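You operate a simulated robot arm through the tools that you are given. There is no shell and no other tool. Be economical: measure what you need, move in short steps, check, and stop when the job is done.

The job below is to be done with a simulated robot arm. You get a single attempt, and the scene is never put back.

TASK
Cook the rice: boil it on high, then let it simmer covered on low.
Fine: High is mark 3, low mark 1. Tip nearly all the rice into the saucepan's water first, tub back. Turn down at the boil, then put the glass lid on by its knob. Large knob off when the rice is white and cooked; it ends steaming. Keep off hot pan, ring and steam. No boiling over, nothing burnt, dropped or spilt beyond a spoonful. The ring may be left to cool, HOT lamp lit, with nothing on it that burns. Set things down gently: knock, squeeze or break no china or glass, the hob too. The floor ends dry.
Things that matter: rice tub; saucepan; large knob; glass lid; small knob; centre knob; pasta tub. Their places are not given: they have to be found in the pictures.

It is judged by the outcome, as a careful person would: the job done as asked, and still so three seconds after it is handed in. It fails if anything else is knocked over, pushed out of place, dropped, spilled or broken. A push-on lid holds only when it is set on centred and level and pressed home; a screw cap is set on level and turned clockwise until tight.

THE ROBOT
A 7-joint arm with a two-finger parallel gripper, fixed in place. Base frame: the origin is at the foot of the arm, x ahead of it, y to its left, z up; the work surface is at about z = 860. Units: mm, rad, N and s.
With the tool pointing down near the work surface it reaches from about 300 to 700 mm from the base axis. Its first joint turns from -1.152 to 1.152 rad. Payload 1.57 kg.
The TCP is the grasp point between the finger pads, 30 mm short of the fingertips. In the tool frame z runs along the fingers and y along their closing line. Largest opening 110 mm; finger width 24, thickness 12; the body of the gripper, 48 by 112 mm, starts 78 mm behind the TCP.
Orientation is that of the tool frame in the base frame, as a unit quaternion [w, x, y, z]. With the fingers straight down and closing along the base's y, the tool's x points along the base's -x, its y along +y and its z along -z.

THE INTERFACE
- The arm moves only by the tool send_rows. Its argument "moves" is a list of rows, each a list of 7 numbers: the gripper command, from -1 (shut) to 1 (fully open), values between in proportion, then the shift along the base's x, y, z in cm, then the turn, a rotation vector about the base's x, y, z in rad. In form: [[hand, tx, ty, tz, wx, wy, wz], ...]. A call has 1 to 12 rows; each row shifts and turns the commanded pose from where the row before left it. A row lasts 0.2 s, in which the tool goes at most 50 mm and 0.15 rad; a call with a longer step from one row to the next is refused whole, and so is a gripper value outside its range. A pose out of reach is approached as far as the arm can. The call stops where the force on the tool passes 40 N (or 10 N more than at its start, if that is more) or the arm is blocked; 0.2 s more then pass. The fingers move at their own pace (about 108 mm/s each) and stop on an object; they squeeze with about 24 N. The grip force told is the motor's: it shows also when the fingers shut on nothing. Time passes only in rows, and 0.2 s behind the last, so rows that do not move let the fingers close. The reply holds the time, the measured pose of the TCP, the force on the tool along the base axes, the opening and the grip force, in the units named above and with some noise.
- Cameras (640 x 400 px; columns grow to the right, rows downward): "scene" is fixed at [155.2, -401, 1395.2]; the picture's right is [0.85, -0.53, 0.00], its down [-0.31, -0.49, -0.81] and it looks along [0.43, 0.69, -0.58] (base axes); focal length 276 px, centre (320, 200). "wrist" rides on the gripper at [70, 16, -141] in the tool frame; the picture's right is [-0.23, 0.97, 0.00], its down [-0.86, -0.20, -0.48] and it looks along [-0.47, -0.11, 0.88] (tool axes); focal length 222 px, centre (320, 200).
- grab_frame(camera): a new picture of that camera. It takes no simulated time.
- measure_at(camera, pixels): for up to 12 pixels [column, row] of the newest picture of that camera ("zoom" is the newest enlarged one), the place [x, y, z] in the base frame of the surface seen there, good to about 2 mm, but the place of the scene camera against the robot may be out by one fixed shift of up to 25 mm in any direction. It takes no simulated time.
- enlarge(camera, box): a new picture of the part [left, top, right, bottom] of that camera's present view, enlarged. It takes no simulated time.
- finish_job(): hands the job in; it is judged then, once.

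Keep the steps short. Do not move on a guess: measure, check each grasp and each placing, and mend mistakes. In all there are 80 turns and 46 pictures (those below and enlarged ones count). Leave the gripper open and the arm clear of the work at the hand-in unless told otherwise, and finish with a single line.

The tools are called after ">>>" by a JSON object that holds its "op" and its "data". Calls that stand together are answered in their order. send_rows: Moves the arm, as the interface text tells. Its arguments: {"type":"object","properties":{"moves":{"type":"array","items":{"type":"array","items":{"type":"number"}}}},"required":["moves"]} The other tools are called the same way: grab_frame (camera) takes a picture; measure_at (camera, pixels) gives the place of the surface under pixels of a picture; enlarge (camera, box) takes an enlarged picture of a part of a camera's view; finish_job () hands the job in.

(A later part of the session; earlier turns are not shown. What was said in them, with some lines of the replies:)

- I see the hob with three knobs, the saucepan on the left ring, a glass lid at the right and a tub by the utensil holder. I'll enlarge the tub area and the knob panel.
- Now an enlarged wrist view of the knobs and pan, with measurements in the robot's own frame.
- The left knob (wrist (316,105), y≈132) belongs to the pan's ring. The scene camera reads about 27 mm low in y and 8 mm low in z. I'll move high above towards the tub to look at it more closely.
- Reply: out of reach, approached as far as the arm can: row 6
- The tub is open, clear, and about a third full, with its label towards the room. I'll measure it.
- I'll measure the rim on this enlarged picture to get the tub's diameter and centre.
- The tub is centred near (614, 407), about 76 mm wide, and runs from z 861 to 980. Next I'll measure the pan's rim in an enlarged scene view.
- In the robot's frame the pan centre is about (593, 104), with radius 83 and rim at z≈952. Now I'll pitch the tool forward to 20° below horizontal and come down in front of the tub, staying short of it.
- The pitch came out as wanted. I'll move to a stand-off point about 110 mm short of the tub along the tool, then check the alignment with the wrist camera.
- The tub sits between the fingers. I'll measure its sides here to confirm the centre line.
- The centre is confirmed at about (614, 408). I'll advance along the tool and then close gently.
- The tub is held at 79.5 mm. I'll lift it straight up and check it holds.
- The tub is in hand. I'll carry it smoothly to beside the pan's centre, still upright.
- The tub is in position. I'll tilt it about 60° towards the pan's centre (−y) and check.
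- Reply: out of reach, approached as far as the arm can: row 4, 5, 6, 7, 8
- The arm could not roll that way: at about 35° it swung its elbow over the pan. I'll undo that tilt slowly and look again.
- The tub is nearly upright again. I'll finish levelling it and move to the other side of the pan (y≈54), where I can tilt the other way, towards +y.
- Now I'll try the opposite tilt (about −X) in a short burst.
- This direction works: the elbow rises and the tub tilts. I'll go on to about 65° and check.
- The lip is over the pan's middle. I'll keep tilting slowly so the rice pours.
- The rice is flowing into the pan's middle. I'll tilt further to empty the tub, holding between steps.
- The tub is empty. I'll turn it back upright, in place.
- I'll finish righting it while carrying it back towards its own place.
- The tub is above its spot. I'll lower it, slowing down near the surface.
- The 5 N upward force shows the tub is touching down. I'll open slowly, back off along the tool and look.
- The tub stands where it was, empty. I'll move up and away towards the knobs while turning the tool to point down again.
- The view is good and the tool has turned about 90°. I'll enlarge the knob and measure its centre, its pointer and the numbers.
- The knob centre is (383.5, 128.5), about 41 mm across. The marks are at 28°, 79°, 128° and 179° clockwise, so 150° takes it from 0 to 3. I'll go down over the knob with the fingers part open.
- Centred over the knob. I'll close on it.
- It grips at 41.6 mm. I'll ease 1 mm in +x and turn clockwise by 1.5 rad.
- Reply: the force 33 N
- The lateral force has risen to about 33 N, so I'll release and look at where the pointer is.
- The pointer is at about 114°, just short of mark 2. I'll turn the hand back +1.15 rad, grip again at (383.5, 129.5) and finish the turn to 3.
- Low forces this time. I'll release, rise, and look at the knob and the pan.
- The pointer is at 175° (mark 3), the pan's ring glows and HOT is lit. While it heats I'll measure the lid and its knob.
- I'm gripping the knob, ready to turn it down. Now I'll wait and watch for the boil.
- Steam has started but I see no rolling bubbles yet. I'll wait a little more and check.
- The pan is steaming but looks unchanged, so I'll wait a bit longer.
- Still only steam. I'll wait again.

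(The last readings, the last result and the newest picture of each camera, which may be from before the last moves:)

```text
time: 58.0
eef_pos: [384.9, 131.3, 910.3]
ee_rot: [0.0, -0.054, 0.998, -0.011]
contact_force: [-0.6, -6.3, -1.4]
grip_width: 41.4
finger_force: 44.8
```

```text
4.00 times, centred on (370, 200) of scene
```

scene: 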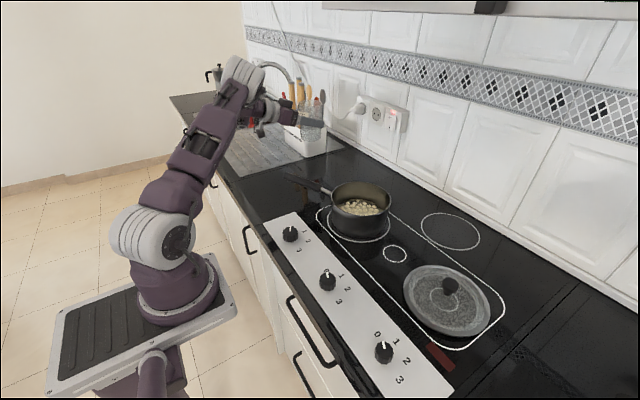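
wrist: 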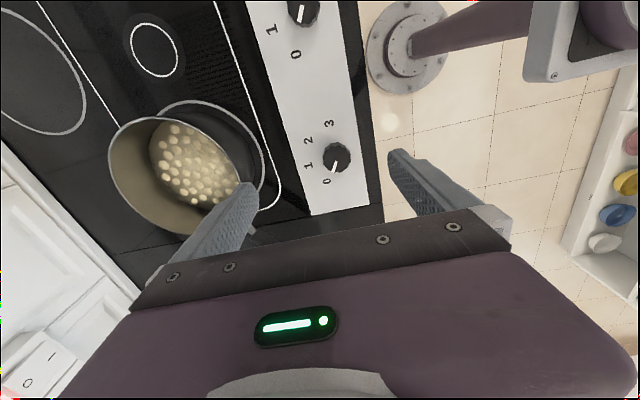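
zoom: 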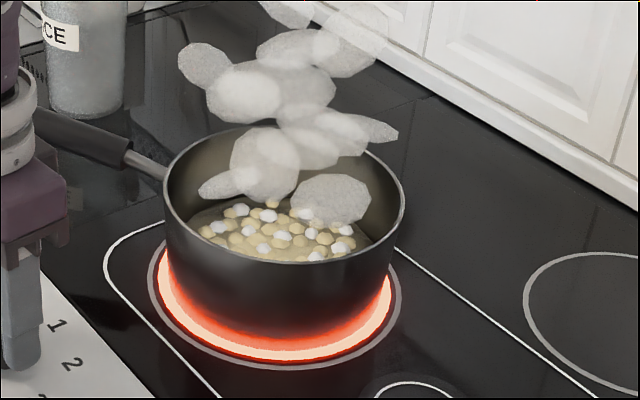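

Bubbles have appeared and the steam is bigger: it's boiling. I'll turn the knob anticlockwise 1.73 rad to mark 1.

>>> {"op": "send_rows", "data": {"moves": [[-0.4, 0, 0, 0, 0, 0, 0.144], [-0.4, 0, 0, 0, 0, 0, 0.144], [-0.4, 0, 0, 0, 0, 0, 0.144], [-0.4, 0, 0, 0, 0, 0, 0.144], [-0.4, 0, 0, 0, 0, 0, 0.144], [-0.4, 0, 0, 0, 0, 0, 0.144], [-0.4, 0, 0, 0, 0, 0, 0.144], [-0.4, 0, 0, 0, 0, 0, 0.144], [-0.4, 0, 0, 0, 0, 0, 0.144], [-0.4, 0, 0, 0, 0, 0, 0.144], [-0.4, 0, 0, 0, 0, 0, 0.144], [-0.4, 0, 0, 0, 0, 0, 0.144]]}}

>>> {"op": "send_rows", "data": {"moves": [[0.0, 0, 0, 0, 0, 0, 0], [0.3, 0, 0, 0, 0, 0, 0], [0.4, 0, 0, 2, 0, 0, 0], [0.4, 0, 0, 3, 0, 0, 0]]}}

>>> {"op": "enlarge", "data": {"camera": "wrist", "box": [220, 120, 420, 270]}}

```text
time: 60.6
eef_pos: [384.1, 130.1, 908.4]
ee_rot: [-0.007, 0.796, -0.606, 0.007]
contact_force: [11.9, -14.2, -6.1]
grip_width: 41.5
finger_force: 44.9
```

```text
time: 61.6
eef_pos: [386.6, 129.6, 959.7]
ee_rot: [-0.007, 0.795, -0.607, 0.007]
contact_force: [0.3, -0.2, -0.2]
grip_width: 77.0
finger_force: 0.0
```

```text
2.67 times, centred on (320, 195) of wrist
```

zoom: 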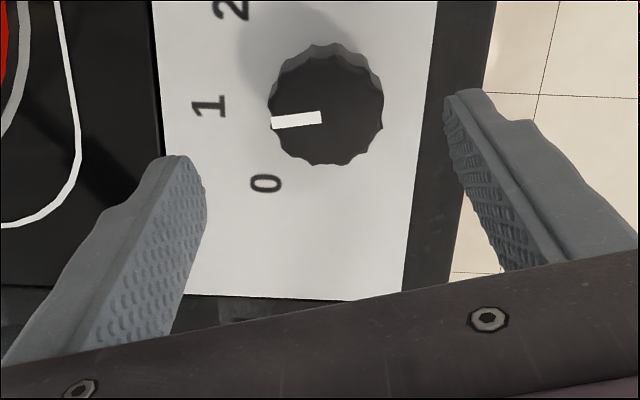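

>>> {"op": "measure_at", "data": {"camera": "zoom", "pixels": [[320, 117], [273, 123], [209, 106]]}}

```text
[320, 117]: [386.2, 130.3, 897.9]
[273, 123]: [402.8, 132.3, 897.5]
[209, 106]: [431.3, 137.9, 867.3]
```

The pointer is at 83°, on mark 1 (79°). Now I'll rise, turn the hand back and go over to the lid, keeping well clear of the pan.

>>> {"op": "send_rows", "data": {"moves": [[0.4, 0, -1, 3, 0, 0, -0.144], [0.4, 0, -3, 3, 0, 0, -0.144], [0.4, 0, -3.5, 2, 0, 0, -0.144], [0.4, 0, -3.5, 0, 0, 0, -0.144], [0.4, 0, -3.5, 0, 0, 0, -0.144], [0.4, 0, -3.5, 0, 0, 0, -0.144], [0.4, 2, -3.5, 0, 0, 0, -0.144], [0.4, 3, -3.5, 0, 0, 0, -0.144], [0.4, 3.5, -3, 0, 0, 0, -0.144], [0.4, 3.5, -3, 0, 0, 0, -0.144], [0.4, 3.5, -2, 0, 0, 0, -0.144], [0.4, 3.5, -1, 0, 0, 0, -0.144]]}}

>>> {"op": "grab_frame", "data": {"camera": "wrist"}}

```text
time: 64.2
eef_pos: [574.6, -210.8, 1037.3]
ee_rot: [0.0, -0.053, 0.999, -0.011]
contact_force: [0.1, 0.1, 0.4]
grip_width: 76.9
finger_force: 0.0
```

```text
12 pictures are left
```

wrist: 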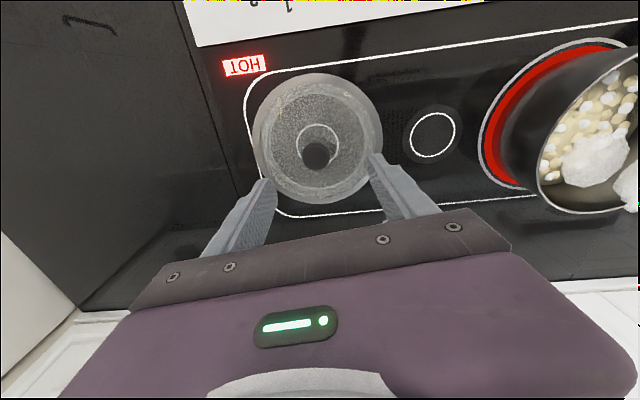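

The lid is right below the hand. I'll measure its knob, its edge and the pan rim with the wrist camera.

>>> {"op": "measure_at", "data": {"camera": "wrist", "pixels": [[317, 153], [305, 154], [329, 154], [317, 143], [317, 163], [256, 140], [381, 135], [308, 76], [310, 201], [575, 210], [540, 170], [632, 56]]}}

>>> {"op": "enlarge", "data": {"camera": "wrist", "box": [240, 60, 400, 210]}}

```text
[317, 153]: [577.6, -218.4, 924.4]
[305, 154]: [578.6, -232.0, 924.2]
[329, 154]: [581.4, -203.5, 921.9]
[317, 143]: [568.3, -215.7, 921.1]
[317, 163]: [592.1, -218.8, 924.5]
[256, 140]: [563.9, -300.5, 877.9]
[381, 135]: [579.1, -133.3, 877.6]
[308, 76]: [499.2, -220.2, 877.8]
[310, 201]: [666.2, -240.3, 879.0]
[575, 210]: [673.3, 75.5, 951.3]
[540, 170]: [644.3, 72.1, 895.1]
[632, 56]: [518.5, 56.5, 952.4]
```

```text
2.67 times, centred on (320, 135) of wrist
```

zoom: 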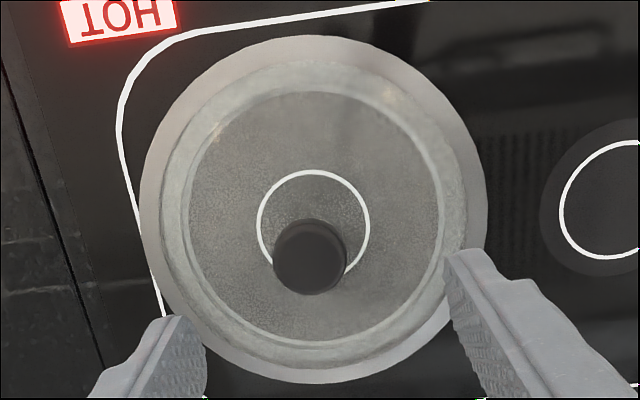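

The lid knob is at (581, −217.5), about 28 mm across with top z 924. I need the pan centre precisely, so I'll sample its rim in this wrist picture.

>>> {"op": "measure_at", "data": {"camera": "wrist", "pixels": [[620, 65], [605, 76], [590, 88], [575, 103], [560, 122], [550, 140], [543, 157], [540, 180], [548, 196], [560, 206], [590, 212], [610, 211]]}}

```text
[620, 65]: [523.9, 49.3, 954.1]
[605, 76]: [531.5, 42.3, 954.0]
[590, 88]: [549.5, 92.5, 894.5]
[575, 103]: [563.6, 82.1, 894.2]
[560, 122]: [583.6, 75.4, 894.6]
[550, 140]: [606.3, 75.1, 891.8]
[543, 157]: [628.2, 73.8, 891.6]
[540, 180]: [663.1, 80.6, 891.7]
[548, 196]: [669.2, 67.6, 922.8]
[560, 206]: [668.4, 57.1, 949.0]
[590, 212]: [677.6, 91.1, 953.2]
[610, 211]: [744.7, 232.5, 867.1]
```

The rim fits a centre of about (594, 99). Now I'll go down on the lid knob with the fingertips just above the glass.

>>> {"op": "send_rows", "data": {"moves": [[0.4, 0.3, -0.3, -3, 0, 0, 0], [0.2, 0.34, -0.37, -3, 0, 0, 0], [0.2, 0, 0, -2.4, 0, 0, 0], [0.1, 0, 0, -1.2, 0, 0, 0], [0.1, 0, 0, -0.8, 0, 0, 0], [0.1, 0, 0, 0, 0, 0, 0]]}}

>>> {"op": "enlarge", "data": {"camera": "wrist", "box": [200, 80, 440, 260]}}

```text
time: 65.6
eef_pos: [579.0, -216.0, 934.4]
ee_rot: [0.0, -0.055, 0.998, -0.011]
contact_force: [0.2, 0.8, -1.4]
grip_width: 60.8
finger_force: 0.1
```

```text
2.22 times, centred on (320, 170) of wrist
```

zoom: 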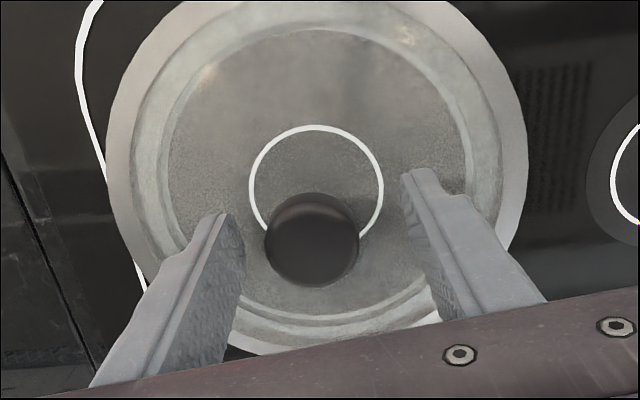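

The knob sits between the fingers. I'll nudge 1 mm, close on it and lift a little.

>>> {"op": "send_rows", "data": {"moves": [[0.0, 0.15, -0.15, 0, 0, 0, 0], [-0.35, 0, 0, 0, 0, 0, 0], [-0.5, 0, 0, 0, 0, 0, 0], [-0.65, 0, 0, 0, 0, 0, 0], [-0.65, 0, 0, 0, 0, 0, 0]]}}

>>> {"op": "send_rows", "data": {"moves": [[-0.65, 0, 0, 0.5, 0, 0, 0], [-0.65, 0, 0, 1.5, 0, 0, 0], [-0.65, 0, 0, 3, 0, 0, 0], [-0.65, 0, 0, 3, 0, 0, 0], [-0.65, 0, 0, 2.5, 0, 0, 0], [-0.65, 0, 0, 1, 0, 0, 0]]}}

>>> {"op": "grab_frame", "data": {"camera": "scene"}}

```text
time: 66.8
eef_pos: [581.8, -219.0, 935.6]
ee_rot: [0.001, -0.056, 0.998, -0.01]
contact_force: [0.0, -0.6, 4.4]
grip_width: 33.4
finger_force: 24.5
```

```text
time: 68.2
eef_pos: [582.6, -219.2, 1049.6]
ee_rot: [0.0, -0.054, 0.999, -0.01]
contact_force: [-0.6, 0.0, -2.2]
grip_width: 33.4
finger_force: 24.1
```

```text
9 pictures are left
```

scene: 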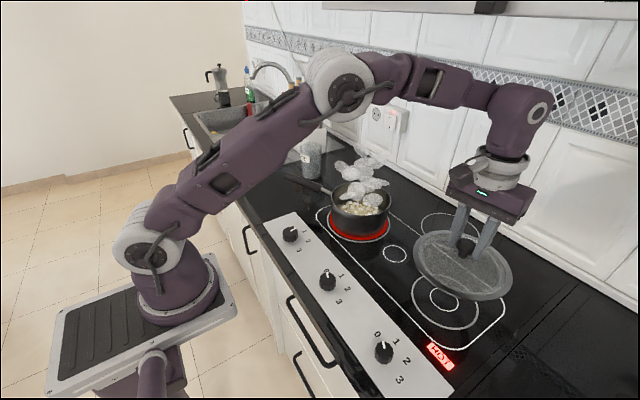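

The lid is held level. I'll carry it level and low (about 20 mm above rim height) from the right side onto the pan, so the glass shields the hand from the steam.

>>> {"op": "send_rows", "data": {"moves": [[-0.65, 0, 1.5, -0.4, 0, 0, 0], [-0.65, 0.1, 3, -0.3, 0, 0, 0], [-0.65, 0.1, 3.5, 0, 0, 0, 0], [-0.65, 0.1, 3.5, 0, 0, 0, 0], [-0.65, 0.1, 3.5, 0, 0, 0, 0], [-0.65, 0.2, 3.5, 0, 0, 0, 0], [-0.65, 0.2, 3.5, 0, 0, 0, 0], [-0.65, 0.2, 3.5, 0, 0, 0, 0], [-0.65, 0.1, 3, 0, 0, 0, 0], [-0.65, 0.1, 2, 0, 0, 0, 0], [-0.65, 0, 1.3, 0, 0, 0, 0]]}}

>>> {"op": "enlarge", "data": {"camera": "scene", "box": [300, 120, 450, 250]}}

```text
time: 70.6
eef_pos: [594.0, 99.8, 1042.6]
ee_rot: [0.0, -0.054, 0.998, -0.011]
contact_force: [-0.8, 0.5, -2.5]
grip_width: 33.2
finger_force: 23.9
```

```text
3.08 times, centred on (375, 185) of scene
```

zoom: 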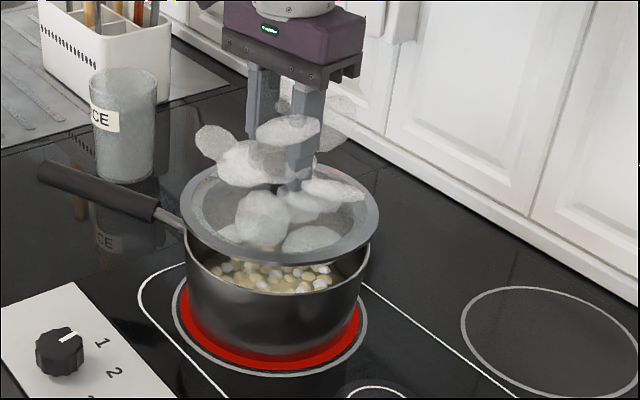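

The lid is over the pan. A quick measurement of its edge compared with the rim in the same picture will check the alignment.

>>> {"op": "measure_at", "data": {"camera": "zoom", "pixels": [[183, 205], [376, 217], [285, 259], [230, 245], [345, 245], [188, 240], [369, 265], [220, 278], [280, 294], [330, 287], [205, 178], [355, 188]]}}

```text
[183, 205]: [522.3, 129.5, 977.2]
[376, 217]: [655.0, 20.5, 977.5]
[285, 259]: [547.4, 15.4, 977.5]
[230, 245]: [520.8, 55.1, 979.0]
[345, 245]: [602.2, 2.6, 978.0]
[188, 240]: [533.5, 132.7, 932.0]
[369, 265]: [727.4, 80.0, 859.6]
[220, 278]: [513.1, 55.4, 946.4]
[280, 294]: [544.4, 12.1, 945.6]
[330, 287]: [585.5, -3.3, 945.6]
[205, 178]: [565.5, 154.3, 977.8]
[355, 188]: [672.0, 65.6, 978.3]
```

The lid and pan are aligned within 1–2 mm. I'll lower it gently until contact.

>>> {"op": "send_rows", "data": {"moves": [[-0.65, 0, -0.05, -1.2, 0, 0, 0], [-0.65, 0, 0, -0.7, 0, 0, 0], [-0.65, 0, 0, -0.2, 0, 0, 0], [-0.65, 0, 0, -0.15, 0, 0, 0], [-0.65, 0, 0, -0.15, 0, 0, 0]]}}

```text
time: 71.8
eef_pos: [594.7, 98.4, 1018.6]
ee_rot: [0.0, -0.055, 0.998, -0.011]
contact_force: [-0.4, 0.1, -2.8]
grip_width: 33.3
finger_force: 24.8
```

>>> {"op": "send_rows", "data": {"moves": [[-0.65, 0, 0, -0.15, 0, 0, 0], [-0.65, 0, 0, -0.15, 0, 0, 0], [-0.65, 0, 0, -0.15, 0, 0, 0], [-0.65, 0, 0, -0.1, 0, 0, 0]]}}

```text
time: 72.8
eef_pos: [594.4, 99.5, 1015.2]
ee_rot: [0.001, -0.055, 0.998, -0.011]
contact_force: [2.5, -3.5, 11.4]
grip_width: 33.5
finger_force: 23.8
```

There is 11 N of contact, so the lid is on the rim. I'll check the seating before letting go.

>>> {"op": "enlarge", "data": {"camera": "scene", "box": [310, 150, 430, 250]}}

```text
4.00 times, centred on (370, 200) of scene
```

zoom: 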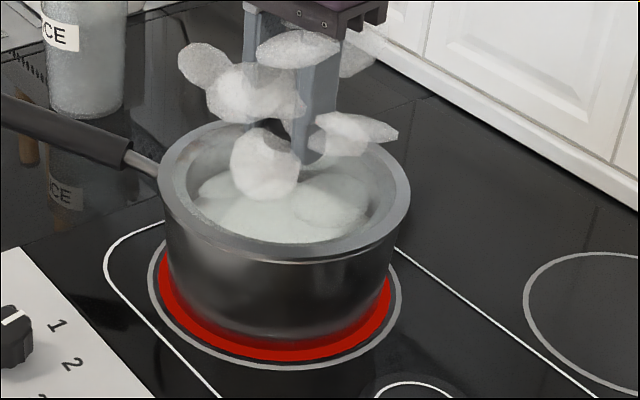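

It looks evenly seated. I'll open, rise straight off the knob, and move back out of the steam towards the control knob.

>>> {"op": "send_rows", "data": {"moves": [[-0.3, 0, 0, 0, 0, 0, 0], [0.0, 0, 0, 0.1, 0, 0, 0], [0.2, 0, 0, 1, 0, 0, 0], [0.3, 0, 0, 4, 0, 0, 0], [0.3, -2, 0, 3, 0, 0, 0], [0.3, -4.5, 0.5, 0, 0, 0, 0.14], [0.3, -4.5, 0.5, 0, 0, 0, 0.14], [0.3, -4.5, 1, 0, 0, 0, 0.14], [0.3, -4.5, 1, 0, 0, 0, 0.14], [0.3, -1, 0, -3, 0, 0, 0.14], [0.3, 0, 0, -4, 0, 0, 0.14], [0.3, 0, 0, -4, 0, 0, 0.14]]}}

>>> {"op": "enlarge", "data": {"camera": "scene", "box": [270, 130, 450, 270]}}

```text
time: 75.4
eef_pos: [384.6, 129.7, 983.7]
ee_rot: [0.006, -0.519, 0.855, -0.009]
contact_force: [0.3, 0.4, -0.2]
grip_width: 71.7
finger_force: 0.1
```

```text
2.86 times, centred on (360, 200) of scene
```

zoom: 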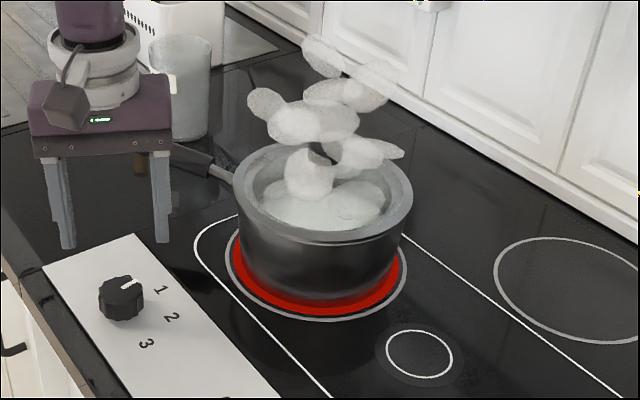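

The lid is on level and centred. I'll turn the hand to the starting angle, go down on the control knob and hold it ready, then watch the rice.

>>> {"op": "send_rows", "data": {"moves": [[0.3, 0, 0, 0, 0, 0, -0.14], [0.3, 0, 0, 0, 0, 0, -0.14], [0.3, 0, 0, -1, 0, 0, -0.14], [0.3, 0, 0, -2.5, 0, 0, -0.1], [0.3, 0, 0, -2.5, 0, 0, 0], [0.3, 0, 0, -1.4, 0, 0, 0], [0.3, 0, 0, 0, 0, 0, 0], [-0.2, 0, 0, 0, 0, 0, 0], [-0.4, 0, 0, 0, 0, 0, 0], [-0.4, 0, 0, 0, 0, 0, 0], [-0.4, 0, 0, 0, 0, 0, 0], [-0.4, 0, 0, 0, 0, 0, 0]]}}

>>> {"op": "send_rows", "data": {"moves": [[-0.4, 0, 0, 0, 0, 0, 0], [-0.4, 0, 0, 0, 0, 0, 0], [-0.4, 0, 0, 0, 0, 0, 0], [-0.4, 0, 0, 0, 0, 0, 0], [-0.4, 0, 0, 0, 0, 0, 0], [-0.4, 0, 0, 0, 0, 0, 0], [-0.4, 0, 0, 0, 0, 0, 0], [-0.4, 0, 0, 0, 0, 0, 0], [-0.4, 0, 0, 0, 0, 0, 0], [-0.4, 0, 0, 0, 0, 0, 0], [-0.4, 0, 0, 0, 0, 0, 0], [-0.4, 0, 0, 0, 0, 0, 0]]}}

>>> {"op": "enlarge", "data": {"camera": "scene", "box": [320, 160, 420, 240]}}

```text
time: 78.0
eef_pos: [384.0, 129.8, 910.7]
ee_rot: [0.002, -0.281, 0.96, -0.011]
contact_force: [6.1, -8.2, -11.7]
grip_width: 41.3
finger_force: 44.9
```

```text
time: 80.6
eef_pos: [384.6, 130.2, 910.6]
ee_rot: [0.002, -0.282, 0.959, -0.01]
contact_force: [8.2, -13.2, -10.9]
grip_width: 41.3
finger_force: 44.8
```

```text
5.00 times, centred on (370, 200) of scene
```

zoom: 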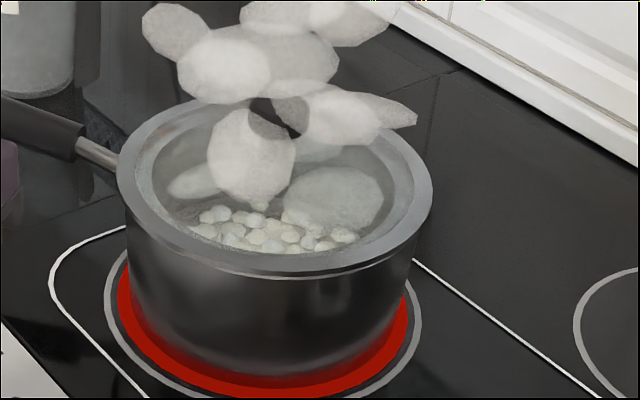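

The rice shows through the glass and is paler, but I'm not sure it is fully white. I'll wait about 8 s and compare.

>>> {"op": "send_rows", "data": {"moves": [[-0.4, 0, 0, 0, 0, 0, 0], [-0.4, 0, 0, 0, 0, 0, 0], [-0.4, 0, 0, 0, 0, 0, 0], [-0.4, 0, 0, 0, 0, 0, 0], [-0.4, 0, 0, 0, 0, 0, 0], [-0.4, 0, 0, 0, 0, 0, 0], [-0.4, 0, 0, 0, 0, 0, 0], [-0.4, 0, 0, 0, 0, 0, 0], [-0.4, 0, 0, 0, 0, 0, 0], [-0.4, 0, 0, 0, 0, 0, 0], [-0.4, 0, 0, 0, 0, 0, 0], [-0.4, 0, 0, 0, 0, 0, 0]]}}

>>> {"op": "send_rows", "data": {"moves": [[-0.4, 0, 0, 0, 0, 0, 0], [-0.4, 0, 0, 0, 0, 0, 0], [-0.4, 0, 0, 0, 0, 0, 0], [-0.4, 0, 0, 0, 0, 0, 0], [-0.4, 0, 0, 0, 0, 0, 0], [-0.4, 0, 0, 0, 0, 0, 0], [-0.4, 0, 0, 0, 0, 0, 0], [-0.4, 0, 0, 0, 0, 0, 0], [-0.4, 0, 0, 0, 0, 0, 0], [-0.4, 0, 0, 0, 0, 0, 0], [-0.4, 0, 0, 0, 0, 0, 0], [-0.4, 0, 0, 0, 0, 0, 0]]}}

>>> {"op": "send_rows", "data": {"moves": [[-0.4, 0, 0, 0, 0, 0, 0], [-0.4, 0, 0, 0, 0, 0, 0], [-0.4, 0, 0, 0, 0, 0, 0], [-0.4, 0, 0, 0, 0, 0, 0], [-0.4, 0, 0, 0, 0, 0, 0], [-0.4, 0, 0, 0, 0, 0, 0], [-0.4, 0, 0, 0, 0, 0, 0], [-0.4, 0, 0, 0, 0, 0, 0], [-0.4, 0, 0, 0, 0, 0, 0], [-0.4, 0, 0, 0, 0, 0, 0]]}}

>>> {"op": "enlarge", "data": {"camera": "scene", "box": [320, 160, 420, 240]}}

```text
time: 83.2
eef_pos: [385.4, 129.8, 910.5]
ee_rot: [0.002, -0.281, 0.96, -0.011]
contact_force: [8.4, -14.9, -6.3]
grip_width: 41.5
finger_force: 45.2
```

```text
time: 85.8
eef_pos: [384.3, 130.5, 911.5]
ee_rot: [0.002, -0.281, 0.96, -0.01]
contact_force: [9.8, -14.8, -1.8]
grip_width: 41.2
finger_force: 45.4
```

```text
time: 88.0
eef_pos: [383.6, 129.2, 910.1]
ee_rot: [0.002, -0.281, 0.96, -0.01]
contact_force: [9.4, -15.1, -0.1]
grip_width: 41.3
finger_force: 44.8
```

```text
5.00 times, centred on (370, 200) of scene
```

zoom: 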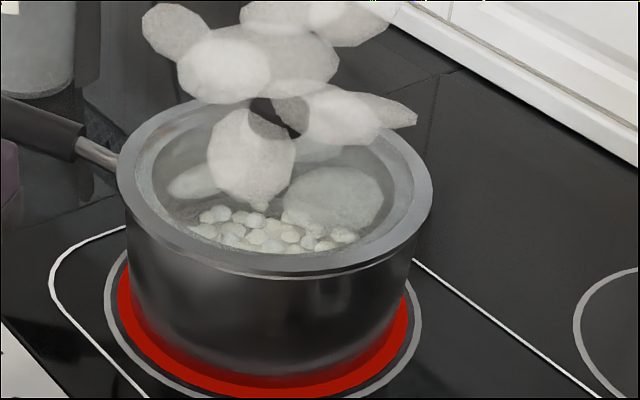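

It is slightly whiter but changing slowly. I'll wait about 12 s more.

>>> {"op": "send_rows", "data": {"moves": [[-0.4, 0, 0, 0, 0, 0, 0], [-0.4, 0, 0, 0, 0, 0, 0], [-0.4, 0, 0, 0, 0, 0, 0], [-0.4, 0, 0, 0, 0, 0, 0], [-0.4, 0, 0, 0, 0, 0, 0], [-0.4, 0, 0, 0, 0, 0, 0], [-0.4, 0, 0, 0, 0, 0, 0], [-0.4, 0, 0, 0, 0, 0, 0], [-0.4, 0, 0, 0, 0, 0, 0], [-0.4, 0, 0, 0, 0, 0, 0], [-0.4, 0, 0, 0, 0, 0, 0], [-0.4, 0, 0, 0, 0, 0, 0]]}}

>>> {"op": "send_rows", "data": {"moves": [[-0.4, 0, 0, 0, 0, 0, 0], [-0.4, 0, 0, 0, 0, 0, 0], [-0.4, 0, 0, 0, 0, 0, 0], [-0.4, 0, 0, 0, 0, 0, 0], [-0.4, 0, 0, 0, 0, 0, 0], [-0.4, 0, 0, 0, 0, 0, 0], [-0.4, 0, 0, 0, 0, 0, 0], [-0.4, 0, 0, 0, 0, 0, 0], [-0.4, 0, 0, 0, 0, 0, 0], [-0.4, 0, 0, 0, 0, 0, 0], [-0.4, 0, 0, 0, 0, 0, 0], [-0.4, 0, 0, 0, 0, 0, 0]]}}

>>> {"op": "send_rows", "data": {"moves": [[-0.4, 0, 0, 0, 0, 0, 0], [-0.4, 0, 0, 0, 0, 0, 0], [-0.4, 0, 0, 0, 0, 0, 0], [-0.4, 0, 0, 0, 0, 0, 0], [-0.4, 0, 0, 0, 0, 0, 0], [-0.4, 0, 0, 0, 0, 0, 0], [-0.4, 0, 0, 0, 0, 0, 0], [-0.4, 0, 0, 0, 0, 0, 0], [-0.4, 0, 0, 0, 0, 0, 0], [-0.4, 0, 0, 0, 0, 0, 0], [-0.4, 0, 0, 0, 0, 0, 0], [-0.4, 0, 0, 0, 0, 0, 0]]}}

>>> {"op": "send_rows", "data": {"moves": [[-0.4, 0, 0, 0, 0, 0, 0], [-0.4, 0, 0, 0, 0, 0, 0], [-0.4, 0, 0, 0, 0, 0, 0], [-0.4, 0, 0, 0, 0, 0, 0], [-0.4, 0, 0, 0, 0, 0, 0], [-0.4, 0, 0, 0, 0, 0, 0], [-0.4, 0, 0, 0, 0, 0, 0], [-0.4, 0, 0, 0, 0, 0, 0], [-0.4, 0, 0, 0, 0, 0, 0], [-0.4, 0, 0, 0, 0, 0, 0], [-0.4, 0, 0, 0, 0, 0, 0], [-0.4, 0, 0, 0, 0, 0, 0]]}}

>>> {"op": "enlarge", "data": {"camera": "scene", "box": [320, 160, 420, 240]}}

```text
time: 90.6
eef_pos: [383.5, 129.8, 911.6]
ee_rot: [0.003, -0.281, 0.96, -0.01]
contact_force: [10.8, -15.1, 1.8]
grip_width: 41.1
finger_force: 44.9
```

```text
time: 93.2
eef_pos: [383.3, 130.3, 910.6]
ee_rot: [0.001, -0.28, 0.96, -0.01]
contact_force: [11.6, -15.3, 2.8]
grip_width: 41.2
finger_force: 44.9
```

```text
time: 95.8
eef_pos: [384.5, 130.0, 912.5]
ee_rot: [0.003, -0.28, 0.96, -0.01]
contact_force: [9.4, -15.2, 2.6]
grip_width: 41.1
finger_force: 44.6
```

```text
time: 98.4
eef_pos: [383.7, 130.4, 910.3]
ee_rot: [0.002, -0.281, 0.96, -0.01]
contact_force: [12.3, -14.4, 2.7]
grip_width: 41.4
finger_force: 45.1
```

```text
5.00 times, centred on (370, 200) of scene
```

zoom: 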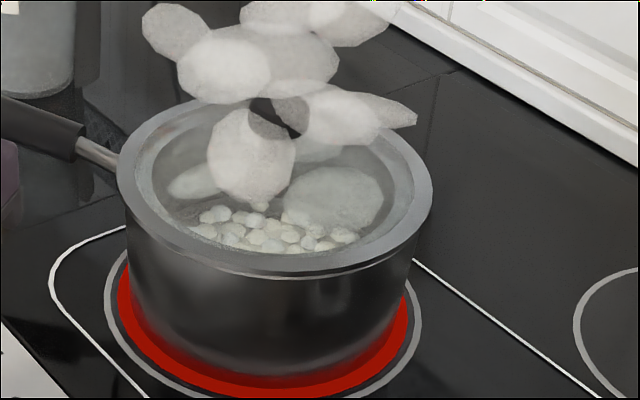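

The rice now looks white through the glass. I'll measure the heights of the rice and liquid through the lid, which costs no picture, to judge how much water is left.

>>> {"op": "measure_at", "data": {"camera": "zoom", "pixels": [[240, 218], [270, 245], [222, 213], [310, 242], [345, 236], [205, 232], [300, 228], [255, 235], [325, 245], [195, 222]]}}

```text
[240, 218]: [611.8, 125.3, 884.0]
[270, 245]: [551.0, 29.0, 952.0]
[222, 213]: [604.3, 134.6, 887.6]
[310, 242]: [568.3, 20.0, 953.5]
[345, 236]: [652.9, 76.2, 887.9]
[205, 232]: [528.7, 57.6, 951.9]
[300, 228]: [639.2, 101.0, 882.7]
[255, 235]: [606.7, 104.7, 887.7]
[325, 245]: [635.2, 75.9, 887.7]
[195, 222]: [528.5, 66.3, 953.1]
```

There is still plenty of liquid, so burning isn't near. I'll wait about 8 s more, then look very closely at the grains' colour.

>>> {"op": "send_rows", "data": {"moves": [[-0.4, 0, 0, 0, 0, 0, 0], [-0.4, 0, 0, 0, 0, 0, 0], [-0.4, 0, 0, 0, 0, 0, 0], [-0.4, 0, 0, 0, 0, 0, 0], [-0.4, 0, 0, 0, 0, 0, 0], [-0.4, 0, 0, 0, 0, 0, 0], [-0.4, 0, 0, 0, 0, 0, 0], [-0.4, 0, 0, 0, 0, 0, 0], [-0.4, 0, 0, 0, 0, 0, 0], [-0.4, 0, 0, 0, 0, 0, 0], [-0.4, 0, 0, 0, 0, 0, 0], [-0.4, 0, 0, 0, 0, 0, 0]]}}

>>> {"op": "send_rows", "data": {"moves": [[-0.4, 0, 0, 0, 0, 0, 0], [-0.4, 0, 0, 0, 0, 0, 0], [-0.4, 0, 0, 0, 0, 0, 0], [-0.4, 0, 0, 0, 0, 0, 0], [-0.4, 0, 0, 0, 0, 0, 0], [-0.4, 0, 0, 0, 0, 0, 0], [-0.4, 0, 0, 0, 0, 0, 0], [-0.4, 0, 0, 0, 0, 0, 0], [-0.4, 0, 0, 0, 0, 0, 0], [-0.4, 0, 0, 0, 0, 0, 0], [-0.4, 0, 0, 0, 0, 0, 0], [-0.4, 0, 0, 0, 0, 0, 0]]}}

>>> {"op": "send_rows", "data": {"moves": [[-0.4, 0, 0, 0, 0, 0, 0], [-0.4, 0, 0, 0, 0, 0, 0], [-0.4, 0, 0, 0, 0, 0, 0], [-0.4, 0, 0, 0, 0, 0, 0], [-0.4, 0, 0, 0, 0, 0, 0], [-0.4, 0, 0, 0, 0, 0, 0], [-0.4, 0, 0, 0, 0, 0, 0], [-0.4, 0, 0, 0, 0, 0, 0], [-0.4, 0, 0, 0, 0, 0, 0], [-0.4, 0, 0, 0, 0, 0, 0], [-0.4, 0, 0, 0, 0, 0, 0], [-0.4, 0, 0, 0, 0, 0, 0]]}}

>>> {"op": "enlarge", "data": {"camera": "scene", "box": [320, 160, 420, 240]}}

```text
time: 101.0
eef_pos: [384.0, 129.6, 910.4]
ee_rot: [0.002, -0.28, 0.96, -0.011]
contact_force: [11.3, -14.6, 1.4]
grip_width: 41.2
finger_force: 44.5
```

```text
time: 103.6
eef_pos: [383.5, 129.8, 910.4]
ee_rot: [0.003, -0.28, 0.96, -0.01]
contact_force: [10.3, -14.3, 1.9]
grip_width: 41.2
finger_force: 45.1
```

```text
time: 106.2
eef_pos: [385.0, 130.7, 911.2]
ee_rot: [0.002, -0.281, 0.96, -0.011]
contact_force: [11.1, -15.1, 1.6]
grip_width: 41.0
finger_force: 45.3
```

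```text
5.00 times, centred on (370, 200) of scene
```

zoom: 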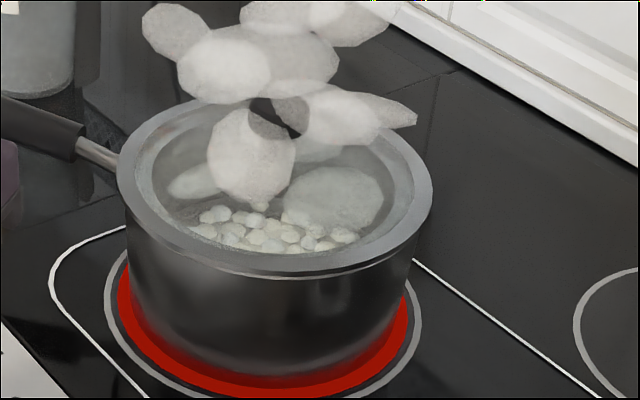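

The grains look the same as 8 s ago. I'll measure the same points again for any change in level.

>>> {"op": "measure_at", "data": {"camera": "zoom", "pixels": [[240, 218], [222, 213], [345, 236], [300, 228], [255, 235], [325, 245], [250, 208], [275, 215], [285, 228], [330, 228]]}}

```text
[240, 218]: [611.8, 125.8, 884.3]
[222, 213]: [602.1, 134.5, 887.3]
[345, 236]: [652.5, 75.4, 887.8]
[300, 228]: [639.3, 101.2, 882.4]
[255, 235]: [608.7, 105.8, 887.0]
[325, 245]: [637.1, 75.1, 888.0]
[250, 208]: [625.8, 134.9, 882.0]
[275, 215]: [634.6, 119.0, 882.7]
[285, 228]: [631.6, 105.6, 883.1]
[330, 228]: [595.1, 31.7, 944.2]
```

The level is unchanged and the grains have stayed white. I'll give it a few more seconds, then turn the knob anticlockwise to 0.

>>> {"op": "send_rows", "data": {"moves": [[-0.4, 0, 0, 0, 0, 0, 0], [-0.4, 0, 0, 0, 0, 0, 0], [-0.4, 0, 0, 0, 0, 0, 0], [-0.4, 0, 0, 0, 0, 0, 0], [-0.4, 0, 0, 0, 0, 0, 0], [-0.4, 0, 0, 0, 0, 0, 0], [-0.4, 0, 0, 0, 0, 0, 0], [-0.4, 0, 0, 0, 0, 0, 0], [-0.4, 0, 0, 0, 0, 0, 0], [-0.4, 0, 0, 0, 0, 0, 0], [-0.4, 0, 0, 0, 0, 0, 0], [-0.4, 0, 0, 0, 0, 0, 0]]}}

>>> {"op": "send_rows", "data": {"moves": [[-0.4, 0, 0, 0, 0, 0, 0], [-0.4, 0, 0, 0, 0, 0, 0], [-0.4, 0, 0, 0, 0, 0, 0], [-0.4, 0, 0, 0, 0, 0, 0], [-0.4, 0, 0, 0, 0, 0, 0], [-0.4, 0, 0, 0, 0, 0, 0], [-0.4, 0, 0, 0, 0, 0, 0], [-0.4, 0, 0, 0, 0, 0, 0], [-0.4, 0, 0, 0, 0, 0, 0], [-0.4, 0, 0, 0, 0, 0, 0], [-0.4, 0, 0, 0, 0, 0, 0], [-0.4, 0, 0, 0, 0, 0, 0]]}}

>>> {"op": "send_rows", "data": {"moves": [[-0.4, 0, 0, 0, 0, 0, 0.14], [-0.4, 0, 0, 0, 0, 0, 0.14], [-0.4, 0, 0, 0, 0, 0, 0.14], [-0.4, 0, 0, 0, 0, 0, 0.14], [-0.4, 0, 0, 0, 0, 0, 0.14], [-0.4, 0, 0, 0, 0, 0, 0.14], [-0.4, 0, 0, 0, 0, 0, 0.14], [-0.4, 0, 0, 0, 0, 0, 0.02], [-0.4, 0, 0, 0, 0, 0, 0]]}}

```text
time: 108.8
eef_pos: [385.4, 130.7, 910.6]
ee_rot: [0.002, -0.281, 0.96, -0.011]
contact_force: [10.4, -14.7, -0.2]
grip_width: 41.2
finger_force: 45.2
```

```text
time: 111.4
eef_pos: [384.8, 131.1, 910.0]
ee_rot: [0.003, -0.281, 0.96, -0.011]
contact_force: [11.1, -14.4, -0.8]
grip_width: 41.2
finger_force: 45.1
```

```text
time: 113.4
eef_pos: [384.6, 129.7, 911.4]
ee_rot: [0.007, -0.707, 0.707, -0.007]
contact_force: [15.4, -3.2, -11.2]
grip_width: 41.8
finger_force: 44.7
```

I'll release, rise and check that the pointer is on 0.

>>> {"op": "send_rows", "data": {"moves": [[0.0, 0, 0, 0, 0, 0, 0], [0.3, 0, 0, 0, 0, 0, 0], [0.4, 0, 0, 2, 0, 0, 0], [0.4, 0, 0, 3, 0, 0, 0]]}}

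>>> {"op": "enlarge", "data": {"camera": "wrist", "box": [220, 120, 420, 270]}}

```text
time: 114.4
eef_pos: [383.6, 130.7, 961.3]
ee_rot: [0.007, -0.706, 0.708, -0.007]
contact_force: [0.9, 0.4, -0.3]
grip_width: 76.9
finger_force: 0.0
```

```text
2.67 times, centred on (320, 195) of wrist
```

zoom: 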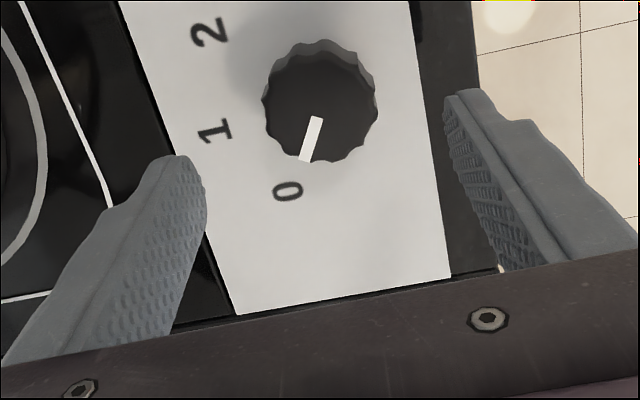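

>>> {"op": "measure_at", "data": {"camera": "zoom", "pixels": [[317, 118], [305, 160], [288, 192]]}}

```text
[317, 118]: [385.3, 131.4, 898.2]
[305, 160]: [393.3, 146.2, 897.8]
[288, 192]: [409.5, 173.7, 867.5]
```

The pointer is back at 28°, on 0, and the ring has stopped glowing. I'll move the arm up and clear with the gripper open, then take the last picture.

>>> {"op": "send_rows", "data": {"moves": [[0.6, 0, 0, 4, 0, 0, -0.1], [1, 0, 0, 4, 0, 0, -0.14], [1, 0, -1, 4, 0, 0, -0.14], [1, 0, -1, 4, 0, 0, -0.14], [1, 0, -1, 4, 0, 0, -0.14], [1, 0, -1, 3, 0, 0, -0.14], [1, 0, -1, 2, 0, 0, -0.14]]}}

>>> {"op": "grab_frame", "data": {"camera": "scene"}}

```text
time: 116.0
eef_pos: [385.9, 80.3, 1210.3]
ee_rot: [0.003, -0.308, 0.951, -0.01]
contact_force: [-0.4, 0.8, -0.5]
grip_width: 110.0
finger_force: 0.0
```

```text
0 pictures are left
```

scene: 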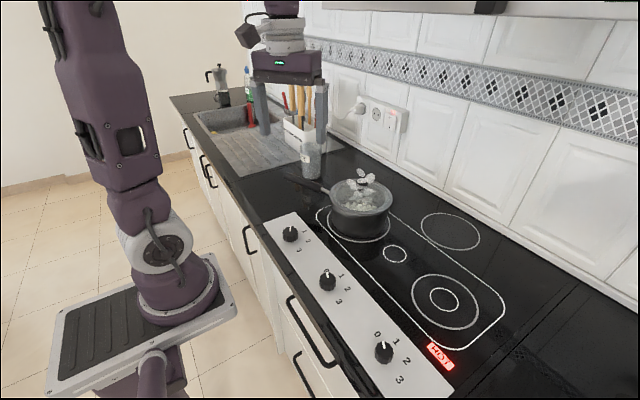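

The ring is off with HOT lit, the lid is on, the pan is steaming gently, and the tub is back in its place. The arm is clear with the gripper open, so I'll hand in.

>>> {"op": "finish_job", "data": {}}

```text
The job is handed in.
```

The rice was boiled on 3 and simmered covered on 1; the large knob is now off, the pan is steaming under its lid and the tub is back, but I judged the rice cooked only by its white colour through the glass.
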